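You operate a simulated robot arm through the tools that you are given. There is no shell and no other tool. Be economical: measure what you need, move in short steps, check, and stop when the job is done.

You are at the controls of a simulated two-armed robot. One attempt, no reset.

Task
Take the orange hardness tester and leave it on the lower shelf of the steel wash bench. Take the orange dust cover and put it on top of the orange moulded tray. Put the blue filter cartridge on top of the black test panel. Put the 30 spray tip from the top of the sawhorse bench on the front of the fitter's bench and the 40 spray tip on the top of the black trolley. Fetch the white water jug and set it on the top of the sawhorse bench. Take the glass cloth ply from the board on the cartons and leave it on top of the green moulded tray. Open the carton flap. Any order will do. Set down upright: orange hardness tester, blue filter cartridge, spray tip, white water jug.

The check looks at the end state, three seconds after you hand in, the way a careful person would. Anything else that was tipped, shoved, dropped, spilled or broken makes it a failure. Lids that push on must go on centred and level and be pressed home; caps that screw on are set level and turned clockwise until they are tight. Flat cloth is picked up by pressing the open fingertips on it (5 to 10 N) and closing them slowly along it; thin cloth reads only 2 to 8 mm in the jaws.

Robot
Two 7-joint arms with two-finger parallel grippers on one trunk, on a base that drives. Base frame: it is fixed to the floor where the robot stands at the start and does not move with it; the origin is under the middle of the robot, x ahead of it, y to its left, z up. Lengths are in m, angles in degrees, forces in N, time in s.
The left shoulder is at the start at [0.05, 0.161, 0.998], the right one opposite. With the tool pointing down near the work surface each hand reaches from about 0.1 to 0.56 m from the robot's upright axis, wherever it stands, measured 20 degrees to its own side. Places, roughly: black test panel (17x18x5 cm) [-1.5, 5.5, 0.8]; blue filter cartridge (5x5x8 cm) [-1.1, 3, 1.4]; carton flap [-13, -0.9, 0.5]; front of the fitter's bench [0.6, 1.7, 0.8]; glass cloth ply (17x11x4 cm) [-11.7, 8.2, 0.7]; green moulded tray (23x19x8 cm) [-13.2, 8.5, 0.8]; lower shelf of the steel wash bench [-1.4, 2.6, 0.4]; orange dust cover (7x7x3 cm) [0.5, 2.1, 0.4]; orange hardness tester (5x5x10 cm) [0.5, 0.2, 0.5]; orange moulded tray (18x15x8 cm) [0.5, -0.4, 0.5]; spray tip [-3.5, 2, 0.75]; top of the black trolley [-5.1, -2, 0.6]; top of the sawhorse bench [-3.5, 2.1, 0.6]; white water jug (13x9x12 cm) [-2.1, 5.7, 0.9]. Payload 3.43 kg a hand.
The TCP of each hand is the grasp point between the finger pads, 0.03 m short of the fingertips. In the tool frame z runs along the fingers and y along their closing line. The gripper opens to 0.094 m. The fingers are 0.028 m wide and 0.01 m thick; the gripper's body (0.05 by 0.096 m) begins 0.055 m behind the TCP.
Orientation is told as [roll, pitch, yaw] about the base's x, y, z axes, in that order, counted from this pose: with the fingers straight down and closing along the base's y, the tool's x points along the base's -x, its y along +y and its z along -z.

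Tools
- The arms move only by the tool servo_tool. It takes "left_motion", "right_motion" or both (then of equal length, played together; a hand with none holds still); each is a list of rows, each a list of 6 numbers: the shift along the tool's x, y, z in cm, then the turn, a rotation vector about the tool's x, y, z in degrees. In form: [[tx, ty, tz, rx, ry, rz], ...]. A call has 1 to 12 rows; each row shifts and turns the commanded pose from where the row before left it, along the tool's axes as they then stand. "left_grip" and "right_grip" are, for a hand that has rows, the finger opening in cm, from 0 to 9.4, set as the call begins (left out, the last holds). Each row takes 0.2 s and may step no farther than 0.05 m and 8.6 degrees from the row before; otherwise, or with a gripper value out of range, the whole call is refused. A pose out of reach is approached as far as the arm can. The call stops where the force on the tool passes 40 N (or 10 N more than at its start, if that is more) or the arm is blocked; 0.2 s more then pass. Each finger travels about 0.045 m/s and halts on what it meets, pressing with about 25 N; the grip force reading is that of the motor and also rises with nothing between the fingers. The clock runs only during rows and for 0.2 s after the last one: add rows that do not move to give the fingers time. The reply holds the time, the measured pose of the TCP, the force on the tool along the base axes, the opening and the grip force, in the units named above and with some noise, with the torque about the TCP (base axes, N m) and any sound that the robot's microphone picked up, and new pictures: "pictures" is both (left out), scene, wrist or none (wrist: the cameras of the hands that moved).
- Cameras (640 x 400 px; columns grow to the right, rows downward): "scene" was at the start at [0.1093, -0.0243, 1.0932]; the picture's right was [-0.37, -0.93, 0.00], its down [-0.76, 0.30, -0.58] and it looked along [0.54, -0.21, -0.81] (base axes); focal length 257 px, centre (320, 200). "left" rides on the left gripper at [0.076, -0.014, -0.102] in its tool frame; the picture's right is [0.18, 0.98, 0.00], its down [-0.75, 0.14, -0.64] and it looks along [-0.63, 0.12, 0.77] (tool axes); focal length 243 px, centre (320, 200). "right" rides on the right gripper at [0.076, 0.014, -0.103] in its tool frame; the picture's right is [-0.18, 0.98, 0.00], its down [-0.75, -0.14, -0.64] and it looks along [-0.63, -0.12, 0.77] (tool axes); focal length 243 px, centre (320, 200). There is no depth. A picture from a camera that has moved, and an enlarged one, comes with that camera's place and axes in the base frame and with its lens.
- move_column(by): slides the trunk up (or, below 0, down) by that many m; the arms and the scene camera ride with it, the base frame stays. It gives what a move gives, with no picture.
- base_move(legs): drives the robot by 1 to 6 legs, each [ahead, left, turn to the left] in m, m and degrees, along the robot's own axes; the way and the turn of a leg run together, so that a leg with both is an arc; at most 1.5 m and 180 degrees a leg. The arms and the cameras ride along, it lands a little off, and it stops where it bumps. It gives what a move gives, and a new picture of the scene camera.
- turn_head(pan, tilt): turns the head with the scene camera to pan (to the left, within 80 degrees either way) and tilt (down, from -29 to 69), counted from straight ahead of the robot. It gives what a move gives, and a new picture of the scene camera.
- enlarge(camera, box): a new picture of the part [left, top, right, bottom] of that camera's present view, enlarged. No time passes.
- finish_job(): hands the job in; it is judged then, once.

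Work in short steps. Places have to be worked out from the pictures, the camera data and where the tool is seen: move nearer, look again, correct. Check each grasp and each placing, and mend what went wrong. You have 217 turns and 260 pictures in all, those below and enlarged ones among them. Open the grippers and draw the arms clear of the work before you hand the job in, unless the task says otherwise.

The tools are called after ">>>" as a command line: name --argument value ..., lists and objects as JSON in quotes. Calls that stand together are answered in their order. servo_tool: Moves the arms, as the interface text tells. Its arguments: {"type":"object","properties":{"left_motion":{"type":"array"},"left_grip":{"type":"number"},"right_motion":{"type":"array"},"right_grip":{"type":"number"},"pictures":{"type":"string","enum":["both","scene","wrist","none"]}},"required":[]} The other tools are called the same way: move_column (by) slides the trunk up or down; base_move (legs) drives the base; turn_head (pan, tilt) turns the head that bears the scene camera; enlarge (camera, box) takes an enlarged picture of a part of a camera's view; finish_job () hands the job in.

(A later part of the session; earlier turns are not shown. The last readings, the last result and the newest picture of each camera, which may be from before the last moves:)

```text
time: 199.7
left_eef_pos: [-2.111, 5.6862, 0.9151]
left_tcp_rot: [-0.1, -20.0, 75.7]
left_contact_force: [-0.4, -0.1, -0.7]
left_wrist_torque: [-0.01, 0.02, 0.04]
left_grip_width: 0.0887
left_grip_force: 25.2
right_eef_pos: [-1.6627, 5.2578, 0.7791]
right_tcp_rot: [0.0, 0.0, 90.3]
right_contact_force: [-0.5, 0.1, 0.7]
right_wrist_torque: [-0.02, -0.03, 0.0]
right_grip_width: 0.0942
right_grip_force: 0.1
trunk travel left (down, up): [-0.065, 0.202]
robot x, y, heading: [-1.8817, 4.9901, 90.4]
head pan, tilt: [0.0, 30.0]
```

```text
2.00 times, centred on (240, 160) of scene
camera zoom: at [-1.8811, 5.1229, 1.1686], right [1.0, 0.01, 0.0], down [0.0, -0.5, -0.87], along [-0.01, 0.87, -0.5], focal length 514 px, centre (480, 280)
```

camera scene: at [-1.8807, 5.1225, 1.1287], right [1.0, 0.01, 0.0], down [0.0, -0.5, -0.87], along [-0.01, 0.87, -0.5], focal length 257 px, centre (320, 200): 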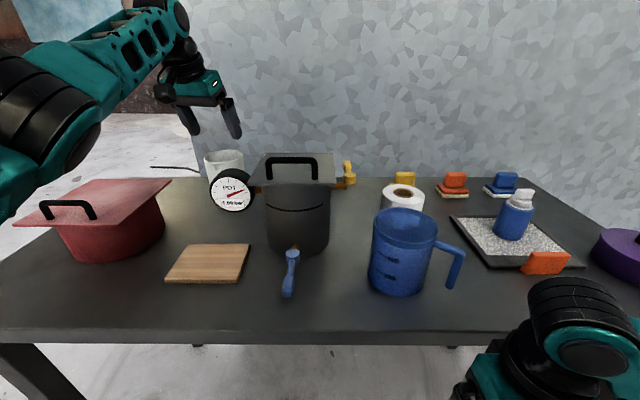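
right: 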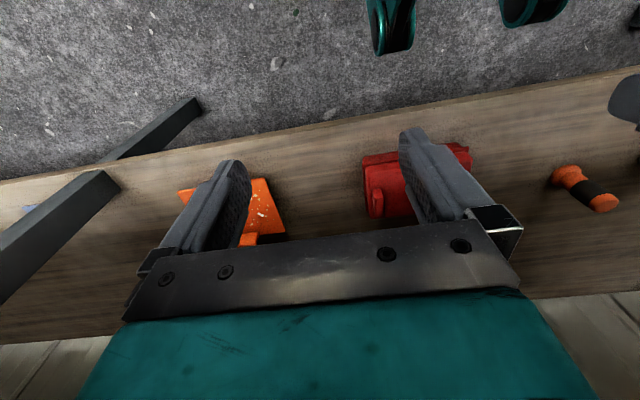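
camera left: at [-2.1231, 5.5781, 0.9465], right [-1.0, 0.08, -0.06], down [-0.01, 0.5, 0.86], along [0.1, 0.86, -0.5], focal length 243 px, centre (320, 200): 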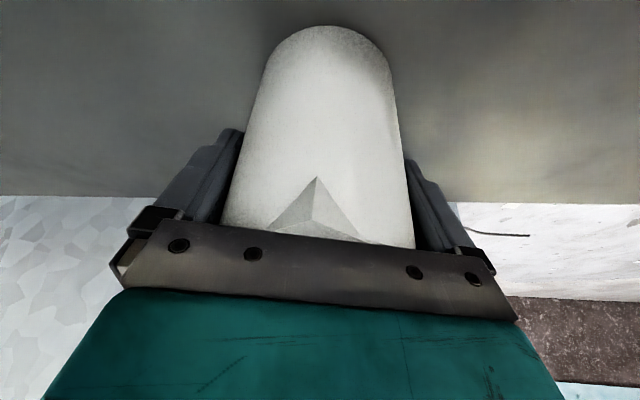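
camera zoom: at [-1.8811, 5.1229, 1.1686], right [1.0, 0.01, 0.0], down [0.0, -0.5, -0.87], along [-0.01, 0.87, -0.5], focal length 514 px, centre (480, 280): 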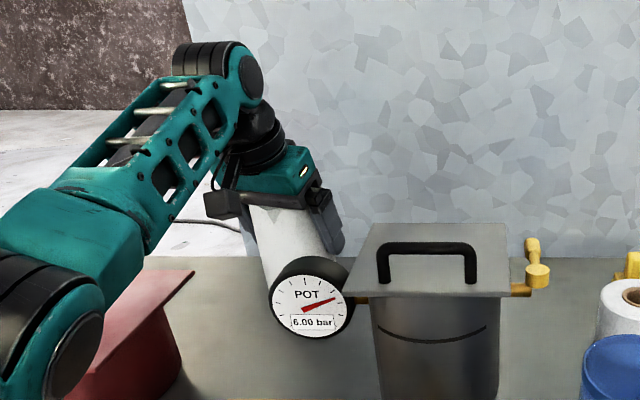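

>>> move_column --by 0.16

>>> servo_tool --left_motion '[[0, 0, 0, 0, 0, 0]]' --pictures "both"

```text
time: 201.5
left_eef_pos: [-2.1096, 5.6845, 1.0752]
left_tcp_rot: [0.1, -20.1, 75.6]
left_contact_force: [0.2, -0.1, -1.7]
left_wrist_torque: [0.0, -0.04, 0.0]
left_grip_width: 0.0887
left_grip_force: 25.0
right_eef_pos: [-1.6634, 5.2594, 0.9372]
right_tcp_rot: [0.0, 0.0, 90.4]
right_contact_force: [0.2, 0.4, 0.6]
right_wrist_torque: [-0.03, -0.02, 0.0]
right_grip_width: 0.0942
right_grip_force: 0.1
trunk travel left (down, up): [-0.225, 0.042]
robot x, y, heading: [-1.8797, 4.9909, 90.4]
head pan, tilt: [0.0, 30.0]
```

```text
time: 201.9
left_eef_pos: [-2.1099, 5.6849, 1.0756]
left_tcp_rot: [0.1, -20.1, 75.6]
left_contact_force: [-0.2, 0.0, -1.3]
left_wrist_torque: [-0.02, 0.03, 0.02]
left_grip_width: 0.0889
left_grip_force: 25.5
right_eef_pos: [-1.6635, 5.2584, 0.9376]
right_tcp_rot: [0.0, 0.0, 90.3]
right_contact_force: [0.1, 0.9, 0.6]
right_wrist_torque: [-0.05, 0.01, 0.0]
right_grip_width: 0.0943
right_grip_force: 0.1
trunk travel left (down, up): [-0.225, 0.042]
robot x, y, heading: [-1.8834, 4.9872, 90.4]
head pan, tilt: [0.0, 30.0]
camera scene: at [-1.8811, 5.1228, 1.3286], right [1.0, 0.01, 0.0], down [0.0, -0.5, -0.87], along [-0.01, 0.87, -0.5], focal length 257 px, centre (320, 200)
camera left: at [-2.1236, 5.5786, 1.1449], right [-1.0, 0.08, -0.06], down [-0.01, 0.51, 0.86], along [0.1, 0.86, -0.5], focal length 243 px, centre (320, 200)
```

scene: 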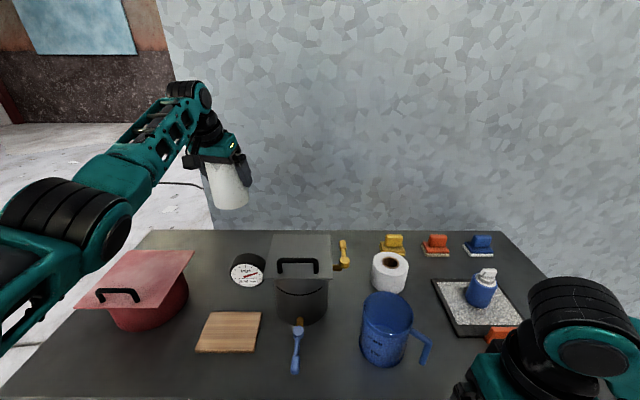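
left: 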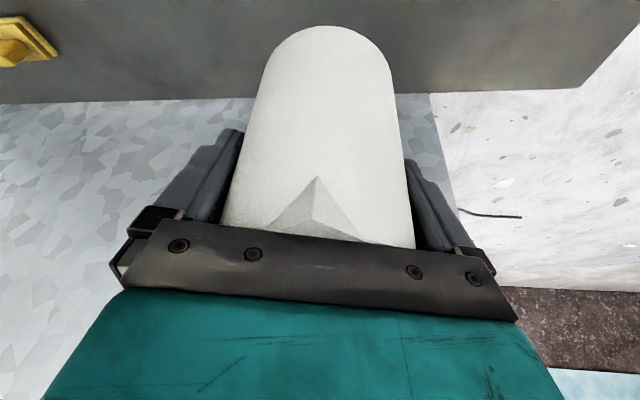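

Jug lifted level. Backing out and driving south down the corridor.

>>> base_move --legs '[[-0.7, 0, -0.4], [-1.2, 0, 0]]'

```text
time: 211.6
left_eef_pos: [-2.1085, 3.7568, 1.0741]
left_tcp_rot: [0.2, -20.0, 76.6]
left_contact_force: [0.5, -0.1, -1.7]
left_wrist_torque: [-0.01, 0.0, 0.0]
left_grip_width: 0.0887
left_grip_force: 25.0
right_eef_pos: [-1.6535, 3.3375, 0.937]
right_tcp_rot: [0.1, 0.0, 91.4]
right_contact_force: [0.3, -0.3, -0.3]
right_wrist_torque: [-0.02, -0.01, 0.0]
right_grip_width: 0.0939
right_grip_force: 0.1
trunk travel left (down, up): [-0.225, 0.042]
robot x, y, heading: [-1.8654, 3.0688, 91.2]
head pan, tilt: [0.0, 30.0]
camera scene: at [-1.8688, 3.1978, 1.3287], right [1.0, 0.02, 0.0], down [0.01, -0.5, -0.87], along [-0.02, 0.87, -0.5], focal length 257 px, centre (320, 200)
```

scene: 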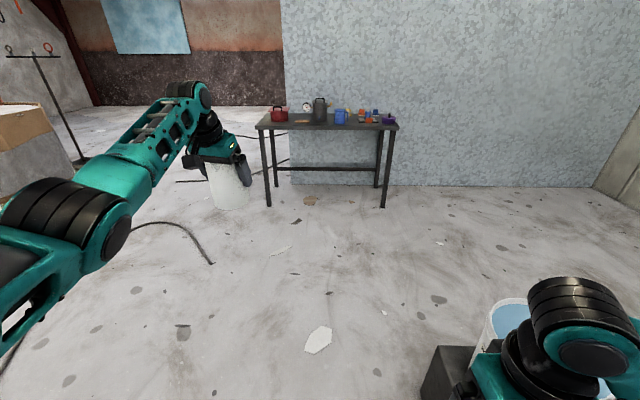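

>>> base_move --legs '[[-1.2, 0.0, -1.2], [-0.9, 0, 0]]'

>>> turn_head --pan 60 --tilt 30

```text
time: 221.9
left_eef_pos: [-2.0617, 1.6769, 1.0745]
left_tcp_rot: [0.1, -20.1, 75.0]
left_contact_force: [-0.2, -0.3, -1.5]
left_wrist_torque: [-0.03, 0.01, 0.01]
left_grip_width: 0.0884
left_grip_force: 25.1
right_eef_pos: [-1.6203, 1.245, 0.9388]
right_tcp_rot: [0.1, 0.0, 89.8]
right_contact_force: [0.7, -0.1, -0.6]
right_wrist_torque: [0.01, 0.0, 0.0]
right_grip_width: 0.0938
right_grip_force: 0.1
trunk travel left (down, up): [-0.225, 0.042]
robot x, y, heading: [-1.839, 0.9785, 90.0]
head pan, tilt: [0.0, 30.0]
camera scene: at [-1.8377, 1.1125, 1.3287], right [1.0, 0.0, 0.0], down [0.0, -0.5, -0.87], along [0.0, 0.87, -0.5], focal length 257 px, centre (320, 200)
```

scene: 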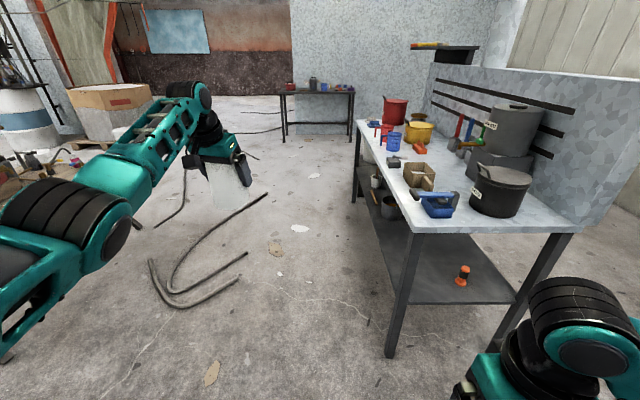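

```text
time: 223.2
left_eef_pos: [-2.061, 1.6768, 1.0753]
left_tcp_rot: [0.1, -20.1, 74.9]
left_contact_force: [0.7, -0.6, -1.3]
left_wrist_torque: [-0.03, 0.01, 0.0]
left_grip_width: 0.0886
left_grip_force: 25.4
right_eef_pos: [-1.6187, 1.2458, 0.9374]
right_tcp_rot: [0.0, 0.0, 89.7]
right_contact_force: [0.4, -0.8, -0.2]
right_wrist_torque: [0.0, -0.03, -0.01]
right_grip_width: 0.0941
right_grip_force: 0.1
trunk travel left (down, up): [-0.225, 0.042]
robot x, y, heading: [-1.84, 0.9763, 89.8]
head pan, tilt: [60.0, 30.0]
camera scene: at [-1.9162, 1.0679, 1.3287], right [0.5, 0.86, 0.0], down [0.43, -0.25, -0.87], along [-0.75, 0.44, -0.5], focal length 257 px, centre (320, 200)
```

scene: 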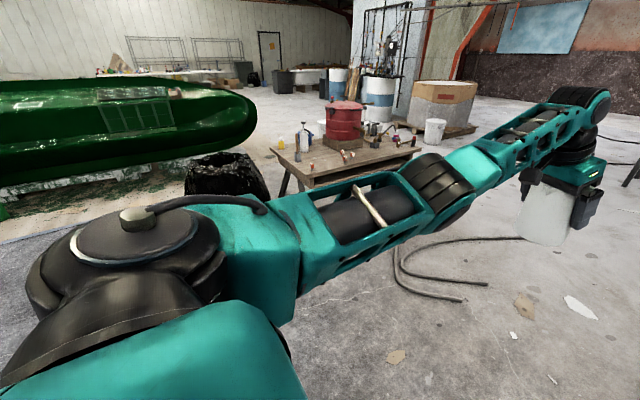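

>>> enlarge --camera "scene" --box '[250, 90, 440, 210]'

```text
3.33 times, centred on (345, 150) of scene
camera zoom: at [-1.9162, 1.0679, 1.3287], right [0.5, 0.86, 0.0], down [0.43, -0.25, -0.87], along [-0.75, 0.44, -0.5], focal length 856 px, centre (237, 367)
```

zoom: 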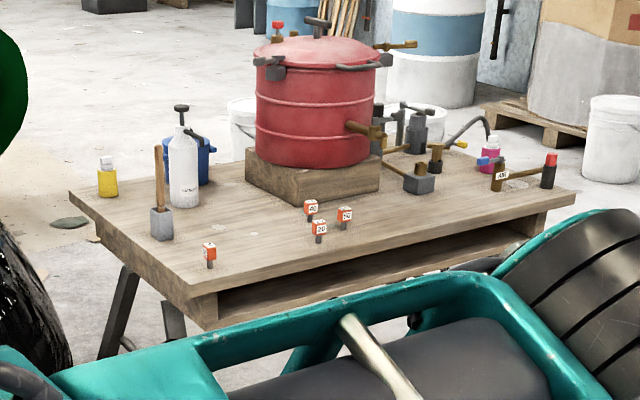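

The tips stand near the east edge: 40, 30 and 20 cluster at about (-3.45, 2.2). I'll bring the jug in from the southeast to about (-3.49, 2.02), between the tips and the cup.

>>> base_move --legs '[[0, 0, 45], [0.75, 0.19, 0]]'

>>> turn_head --pan 0 --tilt 35

```text
time: 229.6
left_eef_pos: [-3.178, 1.6888, 1.0745]
left_tcp_rot: [0.1, -20.1, 121.0]
left_contact_force: [-0.4, -1.1, -1.6]
left_wrist_torque: [0.0, 0.0, 0.03]
left_grip_width: 0.0884
left_grip_force: 24.5
right_eef_pos: [-2.5608, 1.7089, 0.9373]
right_tcp_rot: [0.0, 0.0, 135.8]
right_contact_force: [-0.6, 0.7, -0.6]
right_wrist_torque: [-0.01, 0.03, 0.02]
right_grip_width: 0.0939
right_grip_force: 0.2
trunk travel left (down, up): [-0.225, 0.042]
robot x, y, heading: [-2.5233, 1.3648, 135.9]
head pan, tilt: [60.0, 30.0]
camera scene: at [-2.6362, 1.3695, 1.3286], right [-0.27, 0.96, 0.0], down [0.48, 0.14, -0.87], along [-0.83, -0.24, -0.5], focal length 257 px, centre (320, 200)
```

scene: 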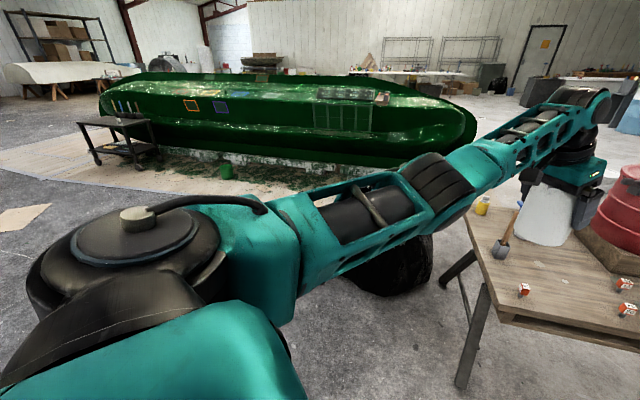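

```text
time: 230.9
left_eef_pos: [-3.177, 1.6883, 1.0739]
left_tcp_rot: [0.1, -20.0, 121.0]
left_contact_force: [0.2, -0.5, -1.9]
left_wrist_torque: [0.01, 0.0, -0.02]
left_grip_width: 0.0889
left_grip_force: 25.4
right_eef_pos: [-2.5606, 1.7079, 0.9381]
right_tcp_rot: [0.0, 0.0, 135.8]
right_contact_force: [0.2, -0.5, 0.1]
right_wrist_torque: [-0.01, 0.0, -0.01]
right_grip_width: 0.0941
right_grip_force: 0.1
trunk travel left (down, up): [-0.225, 0.042]
robot x, y, heading: [-2.5207, 1.3642, 135.7]
head pan, tilt: [0.0, 35.0]
camera scene: at [-2.6122, 1.4553, 1.3209], right [0.7, 0.72, 0.0], down [0.41, -0.4, -0.82], along [-0.59, 0.57, -0.57], focal length 257 px, centre (320, 200)
```

scene: 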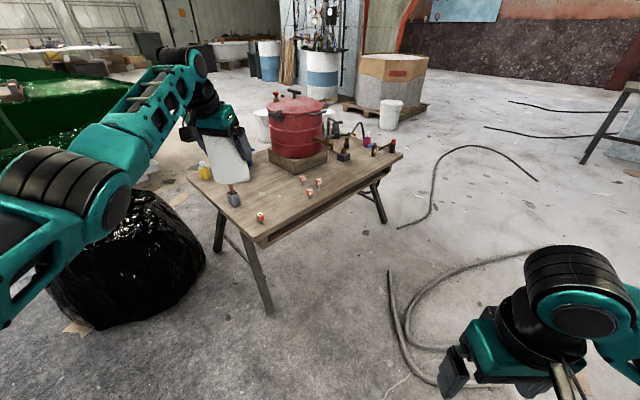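

>>> enlarge --camera "scene" --box '[180, 130, 420, 280]'

```text
2.67 times, centred on (300, 205) of scene
camera zoom: at [-2.6122, 1.4553, 1.3209], right [0.7, 0.72, 0.0], down [0.41, -0.4, -0.82], along [-0.59, 0.57, -0.57], focal length 685 px, centre (373, 187)
```

zoom: 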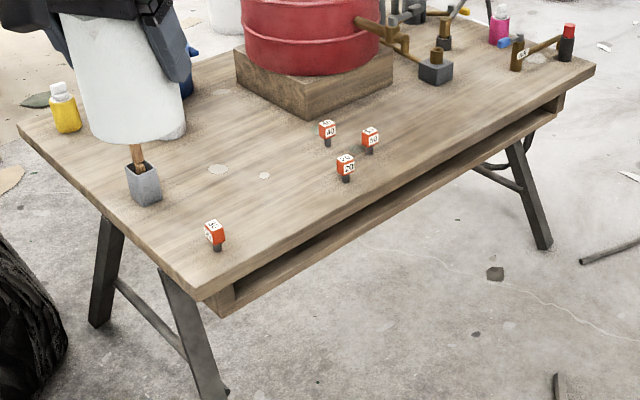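

Top z≈0.585; clear spot for the jug at (-3.50, 2.02). Driving 0.46 ahead, then lowering the trunk.

>>> base_move --legs '[[0.46, -0.01, 0]]'

>>> move_column --by -0.22

>>> servo_tool --left_motion '[[0, 0, 0, 0, 0, 0]]'

```text
time: 233.6
left_eef_pos: [-3.4993, 2.0156, 1.0746]
left_tcp_rot: [0.1, -20.1, 121.0]
left_contact_force: [-0.9, 0.5, -1.8]
left_wrist_torque: [0.0, 0.01, -0.02]
left_grip_width: 0.0887
left_grip_force: 24.9
right_eef_pos: [-2.8803, 2.0335, 0.9377]
right_tcp_rot: [0.0, 0.0, 135.7]
right_contact_force: [0.0, 0.4, -0.5]
right_wrist_torque: [-0.01, -0.03, -0.02]
right_grip_width: 0.0939
right_grip_force: 0.2
trunk travel left (down, up): [-0.225, 0.042]
robot x, y, heading: [-2.8427, 1.6907, 135.7]
head pan, tilt: [0.0, 35.0]
camera scene: at [-2.9331, 1.7813, 1.3208], right [0.7, 0.72, 0.0], down [0.41, -0.4, -0.82], along [-0.59, 0.57, -0.57], focal length 257 px, centre (320, 200)
```

scene: 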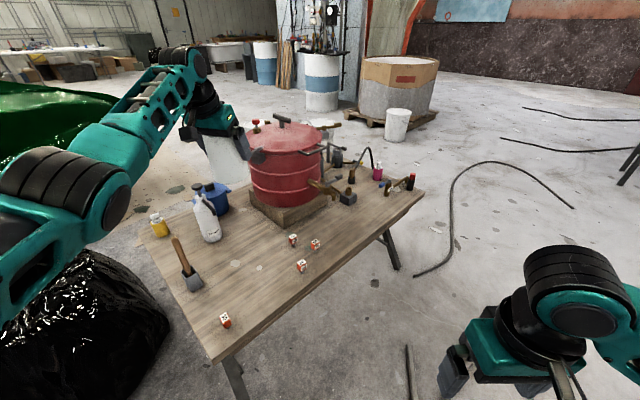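

```text
time: 235.9
left_eef_pos: [-3.4987, 2.0139, 0.8554]
left_tcp_rot: [0.2, -20.1, 121.1]
left_contact_force: [-0.5, 0.2, -0.3]
left_wrist_torque: [0.02, -0.03, 0.02]
left_grip_width: 0.0885
left_grip_force: 25.2
right_eef_pos: [-2.8815, 2.0347, 0.7186]
right_tcp_rot: [0.1, 0.0, 135.7]
right_contact_force: [-0.4, -0.3, -0.5]
right_wrist_torque: [0.0, 0.04, 0.02]
right_grip_width: 0.0938
right_grip_force: 0.1
trunk travel left (down, up): [-0.005, 0.262]
robot x, y, heading: [-2.8429, 1.6917, 135.9]
head pan, tilt: [0.0, 35.0]
```

```text
time: 236.3
left_eef_pos: [-3.4984, 2.0137, 0.8555]
left_tcp_rot: [0.1, -20.1, 121.0]
left_contact_force: [0.2, 0.2, -1.1]
left_wrist_torque: [-0.01, 0.0, -0.03]
left_grip_width: 0.0885
left_grip_force: 25.3
right_eef_pos: [-2.8814, 2.0336, 0.7179]
right_tcp_rot: [-0.1, 0.0, 135.8]
right_contact_force: [0.5, 1.2, -1.0]
right_wrist_torque: [0.05, 0.0, 0.01]
right_grip_width: 0.0942
right_grip_force: 0.0
trunk travel left (down, up): [-0.005, 0.262]
robot x, y, heading: [-2.8454, 1.6893, 136.0]
head pan, tilt: [0.0, 35.0]
camera scene: at [-2.9328, 1.781, 1.1009], right [0.7, 0.72, 0.0], down [0.41, -0.4, -0.82], along [-0.59, 0.57, -0.57], focal length 257 px, centre (320, 200)
camera left: at [-3.4315, 1.9307, 0.9249], right [-0.75, -0.66, -0.06], down [-0.37, 0.35, 0.86], along [-0.54, 0.67, -0.5], focal length 243 px, centre (320, 200)
```

scene: 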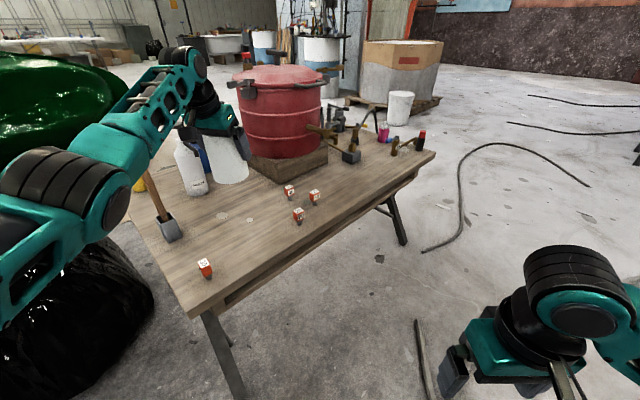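
left: 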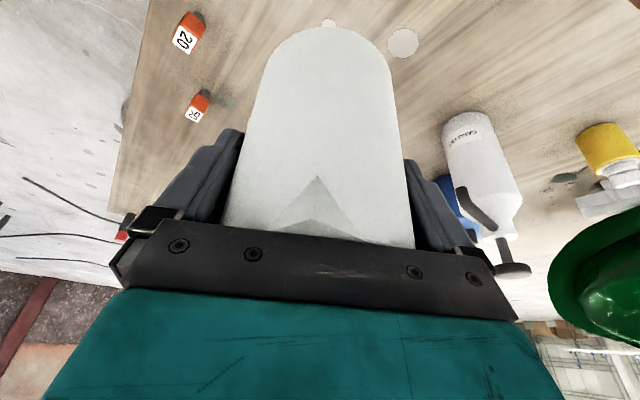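

Descending vertically 14 cm, keeping the jug level.

>>> servo_tool --left_motion '[[0.684, 0, 1.88, 0, 0, 0], [0.684, 0, 1.88, 0, 0, 0], [0.684, 0, 1.88, 0, 0, 0], [0.684, 0, 1.88, 0, 0, 0], [0.684, 0, 1.88, 0, 0, 0], [0.684, 0, 1.88, 0, 0, 0], [0.684, 0, 1.88, 0, 0, 0], [0, 0, 0, 0, 0, 0]]'

```text
time: 238.2
left_eef_pos: [-3.4997, 2.0143, 0.7149]
left_tcp_rot: [0.1, -20.1, 120.9]
left_contact_force: [-0.4, 0.5, -1.7]
left_wrist_torque: [0.02, 0.01, 0.03]
left_grip_width: 0.0887
left_grip_force: 24.4
right_eef_pos: [-2.8809, 2.034, 0.7173]
right_tcp_rot: [0.0, -0.1, 135.8]
right_contact_force: [0.4, -0.2, -0.1]
right_wrist_torque: [-0.03, -0.02, 0.01]
right_grip_width: 0.0939
right_grip_force: 0.1
trunk travel left (down, up): [-0.005, 0.262]
robot x, y, heading: [-2.8431, 1.6869, 136.1]
head pan, tilt: [0.0, 35.0]
camera scene: at [-2.9328, 1.781, 1.1009], right [0.7, 0.72, 0.0], down [0.41, -0.4, -0.82], along [-0.59, 0.57, -0.57], focal length 257 px, centre (320, 200)
camera left: at [-3.4315, 1.9317, 0.7849], right [-0.75, -0.66, -0.06], down [-0.37, 0.35, 0.86], along [-0.54, 0.67, -0.5], focal length 243 px, centre (320, 200)
```

scene: 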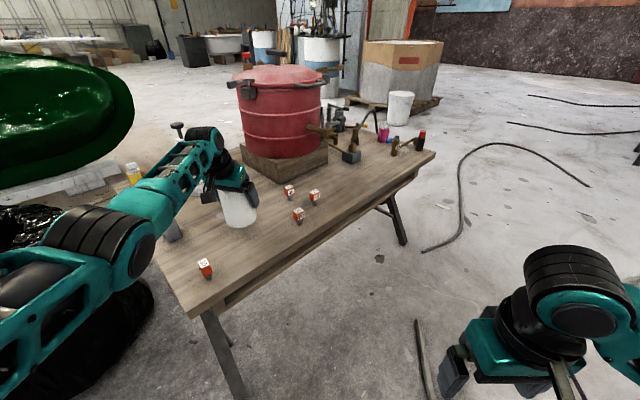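
left: 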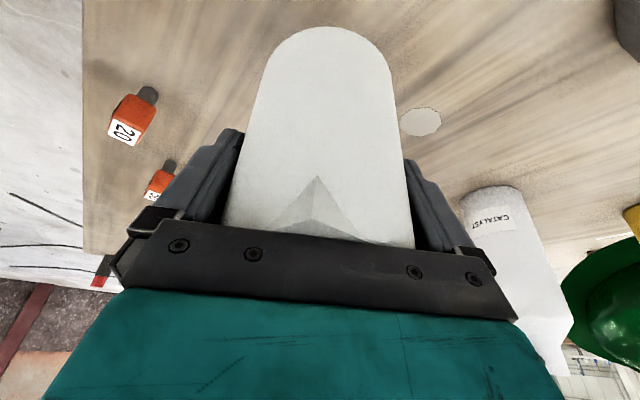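

Bottom about 4 cm above the top. Continuing slowly to contact.

>>> servo_tool --left_motion '[[0.34, 0, 0.94, 0, 0, 0], [0.34, 0, 0.94, 0, 0, 0], [0.14, 0, 0.38, 0, 0, 0], [0.14, 0, 0.38, 0, 0, 0], [0.14, 0, 0.38, 0, 0, 0]]' --pictures "wrist"

>>> enlarge --camera "scene" --box '[120, 100, 360, 300]'

```text
time: 239.3
left_eef_pos: [-3.4992, 2.0142, 0.6841]
left_tcp_rot: [0.1, -20.0, 121.0]
left_contact_force: [0.2, 0.2, -1.3]
left_wrist_torque: [-0.03, 0.01, 0.01]
left_grip_width: 0.0887
left_grip_force: 24.8
right_eef_pos: [-2.8813, 2.0331, 0.7185]
right_tcp_rot: [0.0, 0.0, 135.8]
right_contact_force: [0.2, -0.1, 0.3]
right_wrist_torque: [-0.02, -0.01, 0.0]
right_grip_width: 0.0944
right_grip_force: 0.1
trunk travel left (down, up): [-0.005, 0.262]
robot x, y, heading: [-2.8434, 1.6875, 135.6]
head pan, tilt: [0.0, 35.0]
camera left: at [-3.4317, 1.9311, 0.7536], right [-0.75, -0.66, -0.06], down [-0.37, 0.34, 0.86], along [-0.54, 0.67, -0.5], focal length 243 px, centre (320, 200)
```

left: 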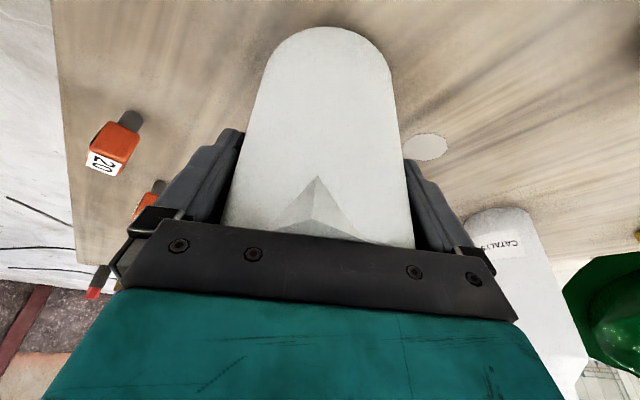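

```text
2.00 times, centred on (240, 200) of scene
camera zoom: at [-2.9328, 1.781, 1.1009], right [0.7, 0.72, 0.0], down [0.41, -0.4, -0.82], along [-0.59, 0.57, -0.57], focal length 514 px, centre (480, 200)
```

zoom: 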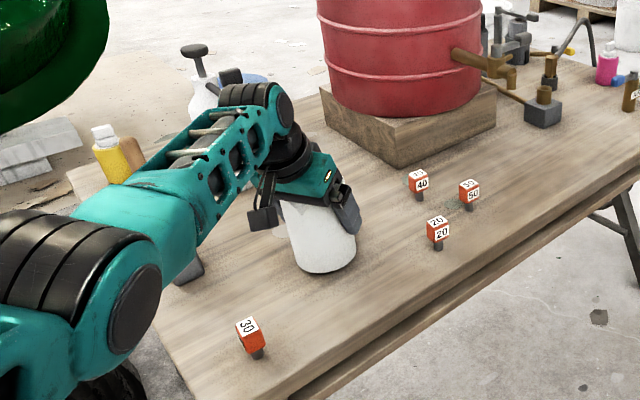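

Numbers readable now: 30 is the near corner tip; 40 is back-left of the cluster. Continuing down in 3 mm rows.

>>> servo_tool --left_motion '[[0.1, 0, 0.28, 0, 0, 0], [0.1, 0, 0.28, 0, 0, 0], [0.1, 0, 0.28, 0, 0, 0], [0.1, 0, 0.28, 0, 0, 0], [0, 0, 0, 0, 0, 0]]' --pictures "wrist"

```text
time: 240.6
left_eef_pos: [-3.4987, 2.0148, 0.677]
left_tcp_rot: [0.3, -20.6, 121.0]
left_contact_force: [-0.9, -3.2, 22.1]
left_wrist_torque: [-0.59, -0.66, -0.05]
left_grip_width: 0.0887
left_grip_force: 25.2
right_eef_pos: [-2.8796, 2.0338, 0.719]
right_tcp_rot: [0.1, -0.3, 135.8]
right_contact_force: [-0.7, 0.1, 0.6]
right_wrist_torque: [0.02, 0.0, 0.02]
right_grip_width: 0.0943
right_grip_force: 0.0
trunk travel left (down, up): [-0.005, 0.262]
robot x, y, heading: [-2.8444, 1.6901, 135.6]
head pan, tilt: [0.0, 35.0]
camera left: at [-3.4316, 1.9313, 0.7458], right [-0.75, -0.65, -0.06], down [-0.36, 0.34, 0.87], along [-0.55, 0.68, -0.49], focal length 243 px, centre (320, 200)
```

left: 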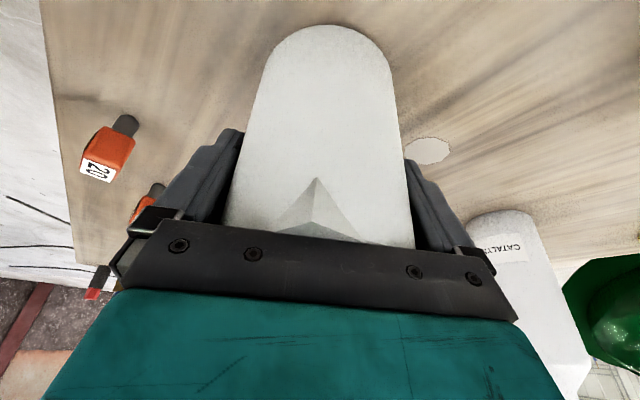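

Contact at z 0.677 (bench top ≈0.585). Easing 3 mm and releasing.

>>> servo_tool --left_motion '[[-0.1, 0, -0.26, 0, 0, 0], [0, 0, 0, 0, 0, 0]]' --pictures "none"

>>> servo_tool --left_motion '[[0, 0, 0, 0, 0, 0], [0, 0, 0, 0, 0, 0]]' --left_grip 9.4 --pictures "wrist"

```text
time: 241.2
left_eef_pos: [-3.4991, 2.0145, 0.6775]
left_tcp_rot: [0.1, -20.5, 121.0]
left_contact_force: [-6.4, 1.3, 14.4]
left_wrist_torque: [0.2, 0.19, 0.09]
left_grip_width: 0.0886
left_grip_force: 24.7
right_eef_pos: [-2.8802, 2.0328, 0.7183]
right_tcp_rot: [0.0, -0.1, 135.8]
right_contact_force: [-0.1, 0.6, 0.8]
right_wrist_torque: [0.0, 0.0, 0.0]
right_grip_width: 0.094
right_grip_force: 0.2
trunk travel left (down, up): [-0.005, 0.262]
robot x, y, heading: [-2.8394, 1.6865, 136.0]
head pan, tilt: [0.0, 35.0]
```

```text
time: 241.8
left_eef_pos: [-3.4978, 2.0152, 0.6762]
left_tcp_rot: [0.1, -20.3, 121.0]
left_contact_force: [-1.3, -1.9, 16.4]
left_wrist_torque: [-0.53, -0.42, -0.08]
left_grip_width: 0.0942
left_grip_force: 0.1
right_eef_pos: [-2.8791, 2.0335, 0.7183]
right_tcp_rot: [0.0, -0.1, 135.8]
right_contact_force: [0.1, -0.4, -0.7]
right_wrist_torque: [-0.02, -0.02, 0.0]
right_grip_width: 0.094
right_grip_force: 0.1
trunk travel left (down, up): [-0.005, 0.262]
robot x, y, heading: [-2.8442, 1.6898, 135.9]
head pan, tilt: [0.0, 35.0]
camera left: at [-3.4309, 1.9312, 0.7462], right [-0.75, -0.66, -0.06], down [-0.37, 0.34, 0.86], along [-0.54, 0.67, -0.5], focal length 243 px, centre (320, 200)
```

left: 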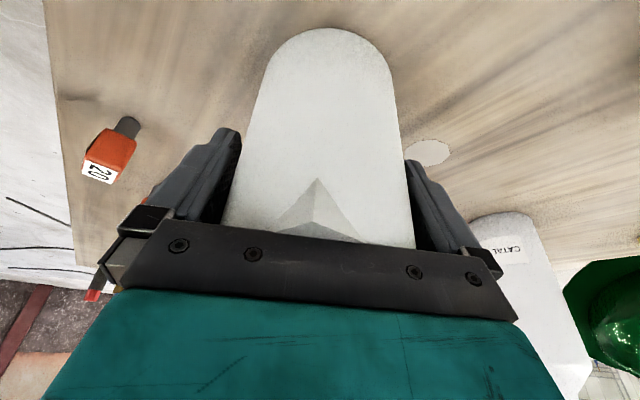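

Released. Lifting straight up slowly.

>>> servo_tool --left_motion '[[-0.17, 0, -0.47, 0, 0, 0], [-0.34, 0, -0.94, 0, 0, 0], [-0.34, 0, -0.94, 0, 0, 0], [-0.34, 0, -0.94, 0, 0, 0], [-0.68, 0, -1.88, 0, 0, 0], [-0.68, 0, -1.88, 0, 0, 0], [-0.68, 0, -1.88, 0, 0, 0], [-1.0, 0, -2.8, 0, 0, 0], [-1.0, 0, -2.8, 0, 0, 0]]'

>>> enlarge --camera "scene" --box '[120, 100, 360, 300]'

```text
time: 243.8
left_eef_pos: [-3.4971, 2.0125, 0.8291]
left_tcp_rot: [0.1, -20.1, 121.2]
left_contact_force: [0.5, 1.2, 0.4]
left_wrist_torque: [-0.01, -0.02, 0.03]
left_grip_width: 0.0939
left_grip_force: 0.0
right_eef_pos: [-2.8817, 2.0344, 0.718]
right_tcp_rot: [0.0, 0.1, 135.8]
right_contact_force: [-0.3, 0.3, -0.4]
right_wrist_torque: [0.02, -0.01, 0.0]
right_grip_width: 0.0938
right_grip_force: 0.1
trunk travel left (down, up): [-0.005, 0.262]
robot x, y, heading: [-2.8437, 1.6904, 135.7]
head pan, tilt: [0.0, 35.0]
camera scene: at [-2.9326, 1.781, 1.1009], right [0.7, 0.72, 0.0], down [0.41, -0.4, -0.82], along [-0.59, 0.57, -0.57], focal length 257 px, centre (320, 200)
camera left: at [-3.4313, 1.9301, 0.8992], right [-0.75, -0.66, -0.06], down [-0.37, 0.35, 0.86], along [-0.54, 0.67, -0.5], focal length 243 px, centre (320, 200)
```

scene: 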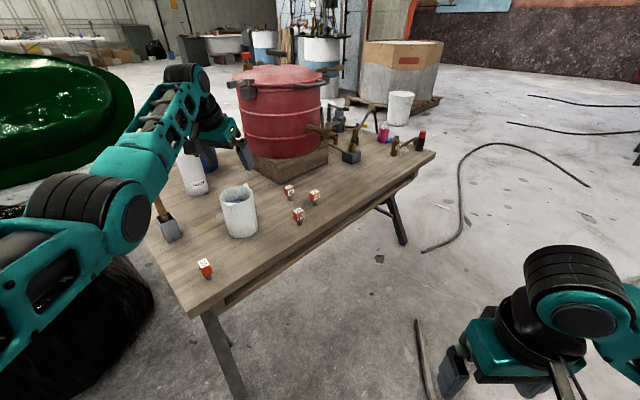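
left: 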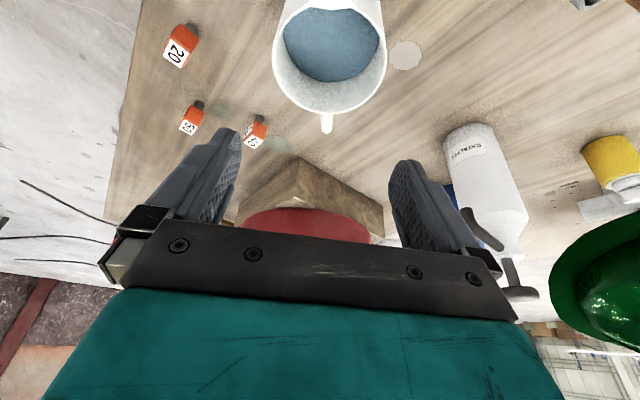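

```text
2.00 times, centred on (240, 200) of scene
camera zoom: at [-2.9326, 1.781, 1.1009], right [0.7, 0.72, 0.0], down [0.41, -0.4, -0.82], along [-0.59, 0.57, -0.57], focal length 514 px, centre (480, 200)
```

zoom: 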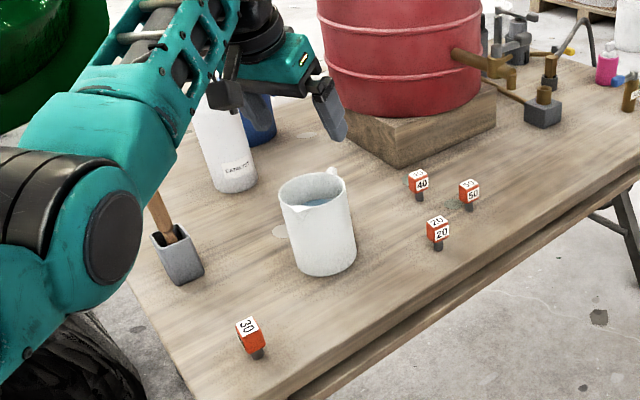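

Jug is standing safely. Now moving the left hand back above the 30 tip at about (-3.42, 1.868).

>>> servo_tool --left_motion '[[3.85, 0.23, -1.4, 0, 0, 0], [3.85, 0.23, -1.4, 0, 0, 0], [3.85, 0.23, -1.4, 0, 0, 0], [3.85, 0.23, -1.4, 0, 0, 0], [1.37, 0, 3.75, 0, 0, 0], [0, 0, 0, 0, 0, 0]]' --left_grip 6

>>> enlarge --camera "left" --box '[220, 60, 420, 220]'

```text
time: 245.2
left_eef_pos: [-3.4209, 1.8716, 0.7876]
left_tcp_rot: [0.0, -20.1, 121.1]
left_contact_force: [-0.1, 0.2, 0.0]
left_wrist_torque: [0.02, 0.02, 0.01]
left_grip_width: 0.0599
left_grip_force: 0.1
right_eef_pos: [-2.8799, 2.0329, 0.7183]
right_tcp_rot: [0.0, 0.0, 135.9]
right_contact_force: [-0.9, -0.5, 0.1]
right_wrist_torque: [0.01, 0.01, 0.03]
right_grip_width: 0.0941
right_grip_force: 0.1
trunk travel left (down, up): [-0.005, 0.262]
robot x, y, heading: [-2.8445, 1.6894, 136.0]
head pan, tilt: [0.0, 35.0]
camera scene: at [-2.9327, 1.781, 1.1009], right [0.7, 0.72, 0.0], down [0.41, -0.4, -0.82], along [-0.59, 0.57, -0.57], focal length 257 px, centre (320, 200)
camera left: at [-3.3559, 1.7885, 0.8573], right [-0.75, -0.66, -0.06], down [-0.37, 0.35, 0.86], along [-0.54, 0.67, -0.5], focal length 243 px, centre (320, 200)
```

scene: 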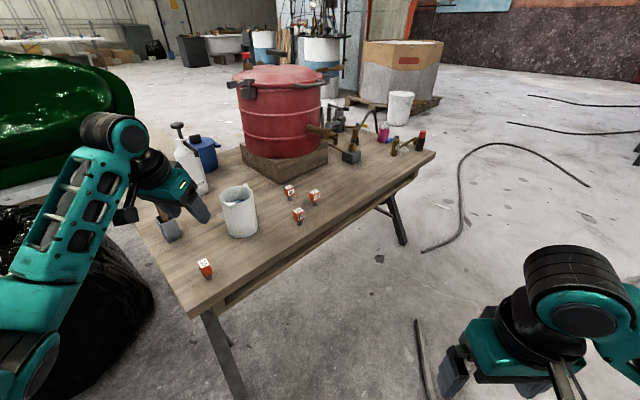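
left: 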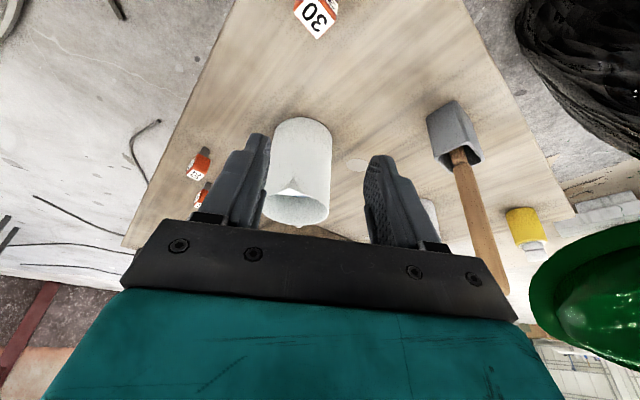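

```text
2.50 times, centred on (320, 140) of left
camera zoom: at [-3.3559, 1.7885, 0.8573], right [-0.75, -0.66, -0.06], down [-0.37, 0.35, 0.86], along [-0.54, 0.67, -0.5], focal length 606 px, centre (320, 350)
```

zoom: 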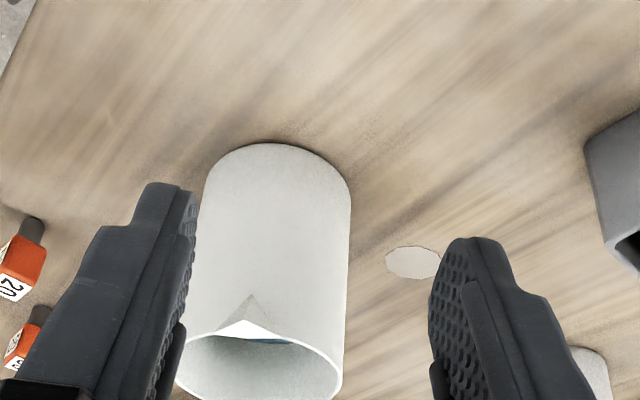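

The 30 tip is just at the image's upper edge. Backing 5 cm to see its orientation.

>>> servo_tool --left_motion '[[4.7, 0, -1.7, 0, 0, 0], [0.68, 0, 1.88, 0, 0, 0], [0, 0, 0, 0, 0, 0]]' --pictures "none"

>>> enlarge --camera "left" --box '[240, 0, 400, 130]'

```text
time: 245.9
left_eef_pos: [-3.3977, 1.8274, 0.7653]
left_tcp_rot: [0.1, -20.2, 121.0]
left_contact_force: [0.1, 0.0, -0.1]
left_wrist_torque: [-0.02, -0.03, -0.02]
left_grip_width: 0.0601
left_grip_force: 0.1
right_eef_pos: [-2.8803, 2.0341, 0.7174]
right_tcp_rot: [0.0, 0.0, 135.8]
right_contact_force: [-0.5, -0.5, -0.9]
right_wrist_torque: [0.01, -0.02, -0.01]
right_grip_width: 0.0941
right_grip_force: 0.1
trunk travel left (down, up): [-0.005, 0.262]
robot x, y, heading: [-2.8421, 1.6881, 135.6]
head pan, tilt: [0.0, 35.0]
```

```text
3.08 times, centred on (320, 65) of left
camera zoom: at [-3.33, 1.7444, 0.8364], right [-0.75, -0.66, -0.06], down [-0.37, 0.34, 0.86], along [-0.54, 0.67, -0.5], focal length 746 px, centre (320, 615)
```

zoom: 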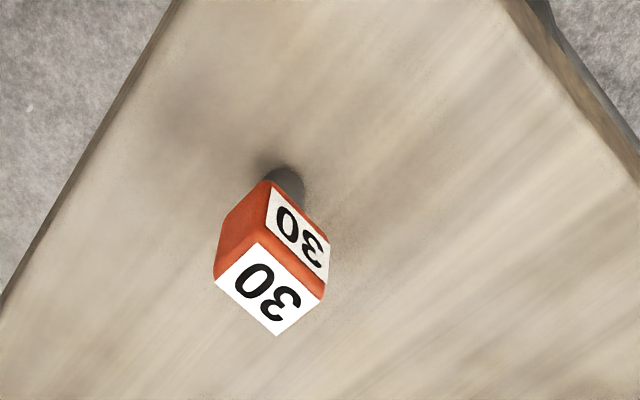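

The block's faces are aligned with the base axes (≈2.6×2 cm, centre (-3.406, 1.876)). Rotating the hand to yaw 90° and approaching.

>>> servo_tool --left_motion '[[0, 0, 0, 2.65, 0, 7.28], [0, 0, 0, 2.65, 0, 7.28], [0, 0, 0, 2.65, 0, 7.28], [0, 0, 0, 2.65, 0, 7.28], [-1.2, 0.4, 0.44, 0, 0, 0], [0.5, 0.4, 1.4, 0, 0, 0], [0, 0, 0, 0, 0, 0]]' --pictures "none"

>>> enlarge --camera "left" --box '[220, 0, 420, 200]'

```text
time: 247.6
left_eef_pos: [-3.4045, 1.8391, 0.7516]
left_tcp_rot: [0.1, -20.0, 90.0]
left_contact_force: [0.2, -0.9, 0.2]
left_wrist_torque: [0.0, -0.01, -0.01]
left_grip_width: 0.06
left_grip_force: 0.0
right_eef_pos: [-2.8817, 2.0329, 0.7185]
right_tcp_rot: [0.0, -0.1, 135.8]
right_contact_force: [-0.2, -0.8, 0.1]
right_wrist_torque: [0.02, -0.02, 0.02]
right_grip_width: 0.0941
right_grip_force: 0.1
trunk travel left (down, up): [-0.005, 0.262]
robot x, y, heading: [-2.8394, 1.6876, 135.5]
head pan, tilt: [0.0, 35.0]
```

```text
2.00 times, centred on (320, 100) of left
camera zoom: at [-3.3901, 1.7331, 0.8215], right [-0.98, -0.17, -0.06], down [-0.14, 0.49, 0.86], along [-0.12, 0.86, -0.5], focal length 485 px, centre (320, 400)
```

zoom: 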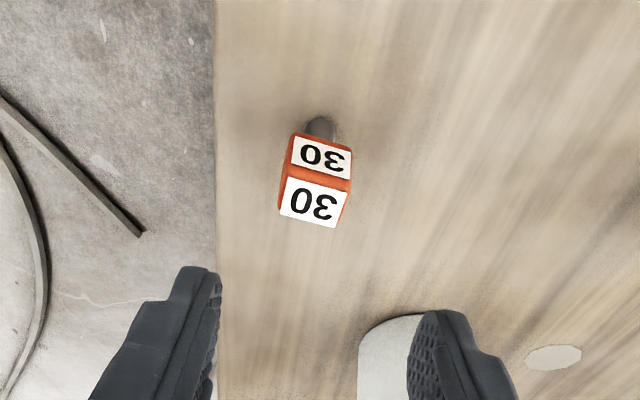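

Tip at about (-3.400, 1.872). Descending over it.

>>> servo_tool --left_motion '[[-1.6, -0.2, 0.6, 0, 0, 0], [-1.6, -0.2, 0.56, 0, 0, 0], [1.2, 0, 3.3, 0, 0, 0], [1.2, 0, 3.3, 0, 0, 0], [1.2, 0, 3.3, 0, 0, 0], [0, 0, 0, 0, 0, 0]]' --pictures "wrist"

```text
time: 248.9
left_eef_pos: [-3.402, 1.8711, 0.6475]
left_tcp_rot: [0.2, -20.0, 89.9]
left_contact_force: [0.9, -0.6, 0.2]
left_wrist_torque: [0.01, -0.01, -0.04]
left_grip_width: 0.0601
left_grip_force: 0.0
right_eef_pos: [-2.8808, 2.0331, 0.7184]
right_tcp_rot: [0.1, -0.1, 135.8]
right_contact_force: [1.0, -0.7, 0.4]
right_wrist_torque: [-0.01, 0.02, -0.02]
right_grip_width: 0.094
right_grip_force: 0.0
trunk travel left (down, up): [-0.005, 0.262]
robot x, y, heading: [-2.8438, 1.6921, 135.5]
head pan, tilt: [0.0, 35.0]
camera left: at [-3.3879, 1.7657, 0.7178], right [-0.98, -0.17, -0.06], down [-0.14, 0.49, 0.86], along [-0.12, 0.86, -0.5], focal length 243 px, centre (320, 200)
```

left: 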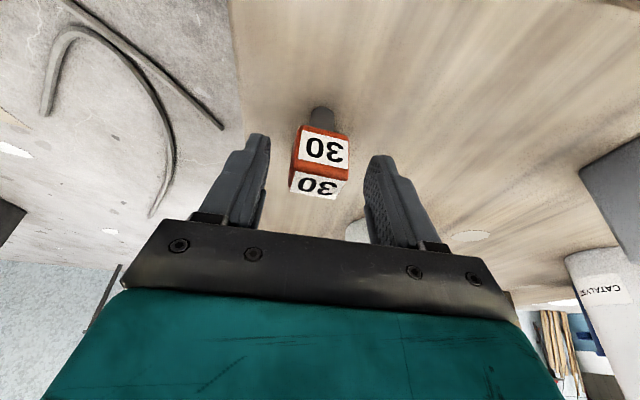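

Block centred between fingers. Lowering 6 mm and closing.

>>> servo_tool --left_motion '[[0.2, 0, 0.56, 0, 0, 0], [0, 0, 0, 0, 0, 0]]' --pictures "none"

>>> servo_tool --left_motion '[[0, 0, 0, 0, 0, 0], [0, 0, 0, 0, 0, 0], [0, 0, 0, 0, 0, 0], [0, 0, 0, 0, 0, 0], [0, 0, 0, 0, 0, 0]]' --left_grip 0 --pictures "wrist"

```text
time: 249.6
left_eef_pos: [-3.4006, 1.8717, 0.6415]
left_tcp_rot: [0.1, -20.1, 90.0]
left_contact_force: [0.2, 0.4, 0.1]
left_wrist_torque: [-0.01, -0.04, -0.03]
left_grip_width: 0.0601
left_grip_force: 0.0
right_eef_pos: [-2.8803, 2.0335, 0.7172]
right_tcp_rot: [-0.1, 0.1, 135.8]
right_contact_force: [0.8, 0.4, 0.0]
right_wrist_torque: [0.03, 0.01, -0.03]
right_grip_width: 0.0939
right_grip_force: 0.1
trunk travel left (down, up): [-0.005, 0.262]
robot x, y, heading: [-2.8403, 1.6918, 135.6]
head pan, tilt: [0.0, 35.0]
```

```text
time: 250.8
left_eef_pos: [-3.4004, 1.8724, 0.6428]
left_tcp_rot: [0.1, -20.0, 90.0]
left_contact_force: [0.1, -0.1, -0.3]
left_wrist_torque: [-0.01, -0.04, 0.02]
left_grip_width: 0.0313
left_grip_force: 24.5
right_eef_pos: [-2.8812, 2.0338, 0.7189]
right_tcp_rot: [-0.1, 0.1, 135.8]
right_contact_force: [0.2, 0.6, 0.6]
right_wrist_torque: [-0.02, -0.01, 0.0]
right_grip_width: 0.094
right_grip_force: 0.0
trunk travel left (down, up): [-0.005, 0.262]
robot x, y, heading: [-2.8421, 1.6875, 135.7]
head pan, tilt: [0.0, 35.0]
camera left: at [-3.3873, 1.7657, 0.712], right [-0.98, -0.17, -0.06], down [-0.14, 0.49, 0.86], along [-0.12, 0.86, -0.5], focal length 243 px, centre (320, 200)
```

left: 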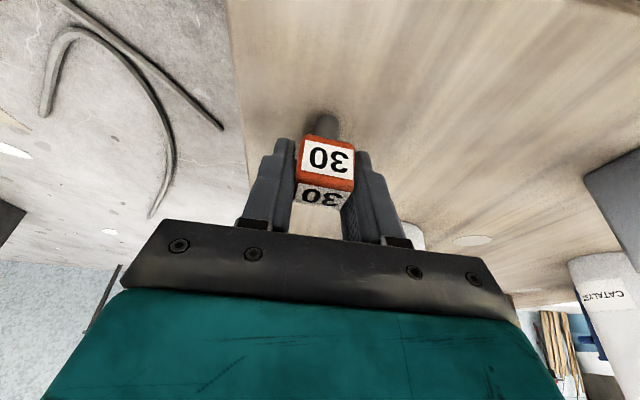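

30 tip held. Lifting it 20 cm clear.

>>> servo_tool --left_motion '[[-0.34, 0, -0.94, 0, 0, 0], [-1.37, 0, -3.76, 0, 0, 0], [-1.37, 0, -3.76, 0, 0, 0], [-1.37, 0, -3.76, 0, 0, 0], [-1.37, 0, -3.76, 0, 0, 0], [-1.37, 0, -3.76, 0, 0, 0], [0, 0, 0, 0, 0, 0]]' --pictures "wrist"

>>> enlarge --camera "scene" --box '[230, 160, 350, 240]'

```text
time: 252.3
left_eef_pos: [-3.4017, 1.8724, 0.8534]
left_tcp_rot: [0.0, -20.0, 90.1]
left_contact_force: [-0.2, 0.0, -0.6]
left_wrist_torque: [-0.01, -0.01, -0.03]
left_grip_width: 0.0311
left_grip_force: 25.1
right_eef_pos: [-2.881, 2.0354, 0.7176]
right_tcp_rot: [0.1, -0.1, 135.8]
right_contact_force: [0.7, 0.0, 0.1]
right_wrist_torque: [0.03, 0.01, 0.01]
right_grip_width: 0.094
right_grip_force: 0.0
trunk travel left (down, up): [-0.005, 0.262]
robot x, y, heading: [-2.84, 1.6919, 135.7]
head pan, tilt: [0.0, 35.0]
camera left: at [-3.3862, 1.7666, 0.9234], right [-0.98, -0.17, -0.06], down [-0.14, 0.49, 0.86], along [-0.12, 0.86, -0.5], focal length 243 px, centre (320, 200)
```

left: 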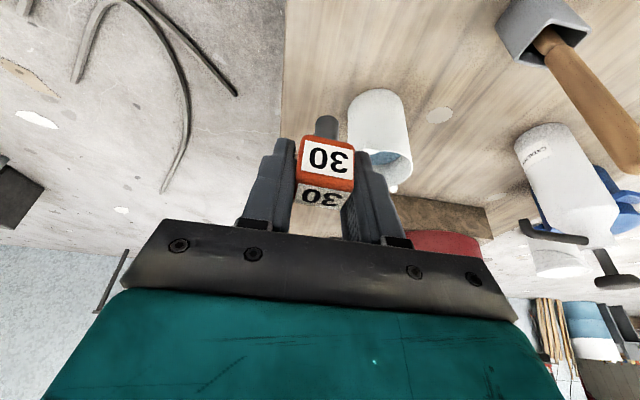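

```text
5.00 times, centred on (290, 200) of scene
camera zoom: at [-2.9326, 1.781, 1.1009], right [0.7, 0.72, 0.0], down [0.41, -0.4, -0.82], along [-0.59, 0.57, -0.57], focal length 1284 px, centre (470, 200)
```

zoom: 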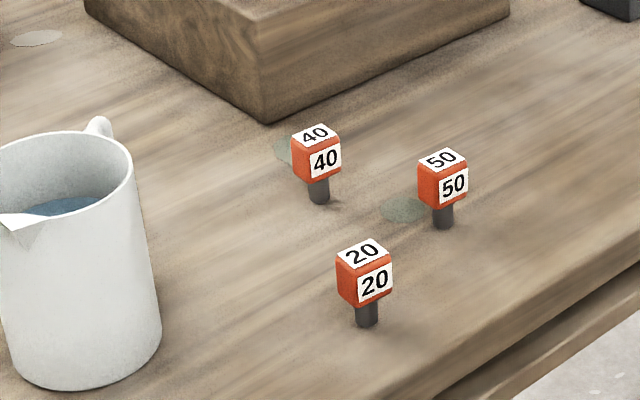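

The 40 block is turned about -10°, so a hand yaw near 169° fits. Repositioning to (-2.95, 1.80), heading about 166°, to use the right hand.

>>> base_move --legs '[[0.15, 0, 0], [0, 0, 30]]'

>>> turn_head --pan -20 --tilt 40

```text
time: 255.2
left_eef_pos: [-3.5242, 1.6716, 0.8517]
left_tcp_rot: [0.1, -20.0, 119.9]
left_contact_force: [-0.2, 0.9, -0.5]
left_wrist_torque: [0.0, 0.0, 0.05]
left_grip_width: 0.0309
left_grip_force: 24.9
right_eef_pos: [-3.1528, 2.0723, 0.7183]
right_tcp_rot: [0.0, 0.0, 165.7]
right_contact_force: [0.0, 0.0, 0.1]
right_wrist_torque: [0.01, 0.0, -0.02]
right_grip_width: 0.094
right_grip_force: 0.1
trunk travel left (down, up): [-0.005, 0.262]
robot x, y, heading: [-2.9502, 1.7913, 165.7]
head pan, tilt: [0.0, 35.0]
camera scene: at [-3.0711, 1.826, 1.1009], right [0.25, 0.97, 0.0], down [0.56, -0.14, -0.82], along [-0.79, 0.2, -0.57], focal length 257 px, centre (320, 200)
```

scene: 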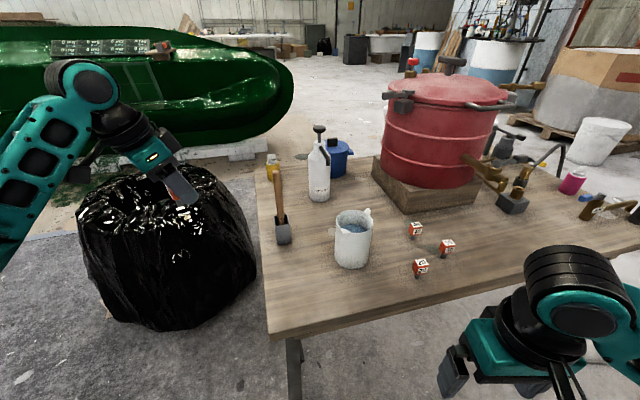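

```text
time: 256.0
left_eef_pos: [-3.5221, 1.6727, 0.8533]
left_tcp_rot: [0.2, -20.0, 119.9]
left_contact_force: [0.1, 0.2, -0.6]
left_wrist_torque: [-0.02, 0.0, -0.01]
left_grip_width: 0.0314
left_grip_force: 25.0
right_eef_pos: [-3.1549, 2.071, 0.7175]
right_tcp_rot: [0.1, 0.0, 165.8]
right_contact_force: [-0.2, 0.1, -0.1]
right_wrist_torque: [-0.05, 0.0, 0.0]
right_grip_width: 0.094
right_grip_force: 0.1
trunk travel left (down, up): [-0.005, 0.262]
robot x, y, heading: [-2.9486, 1.7956, 165.7]
head pan, tilt: [-20.0, 40.0]
camera scene: at [-3.056, 1.8521, 1.0933], right [0.56, 0.83, 0.0], down [0.53, -0.36, -0.77], along [-0.63, 0.43, -0.64], focal length 257 px, centre (320, 200)
```

scene: 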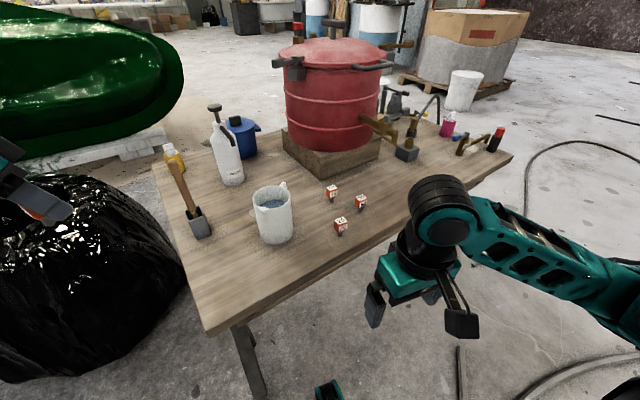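

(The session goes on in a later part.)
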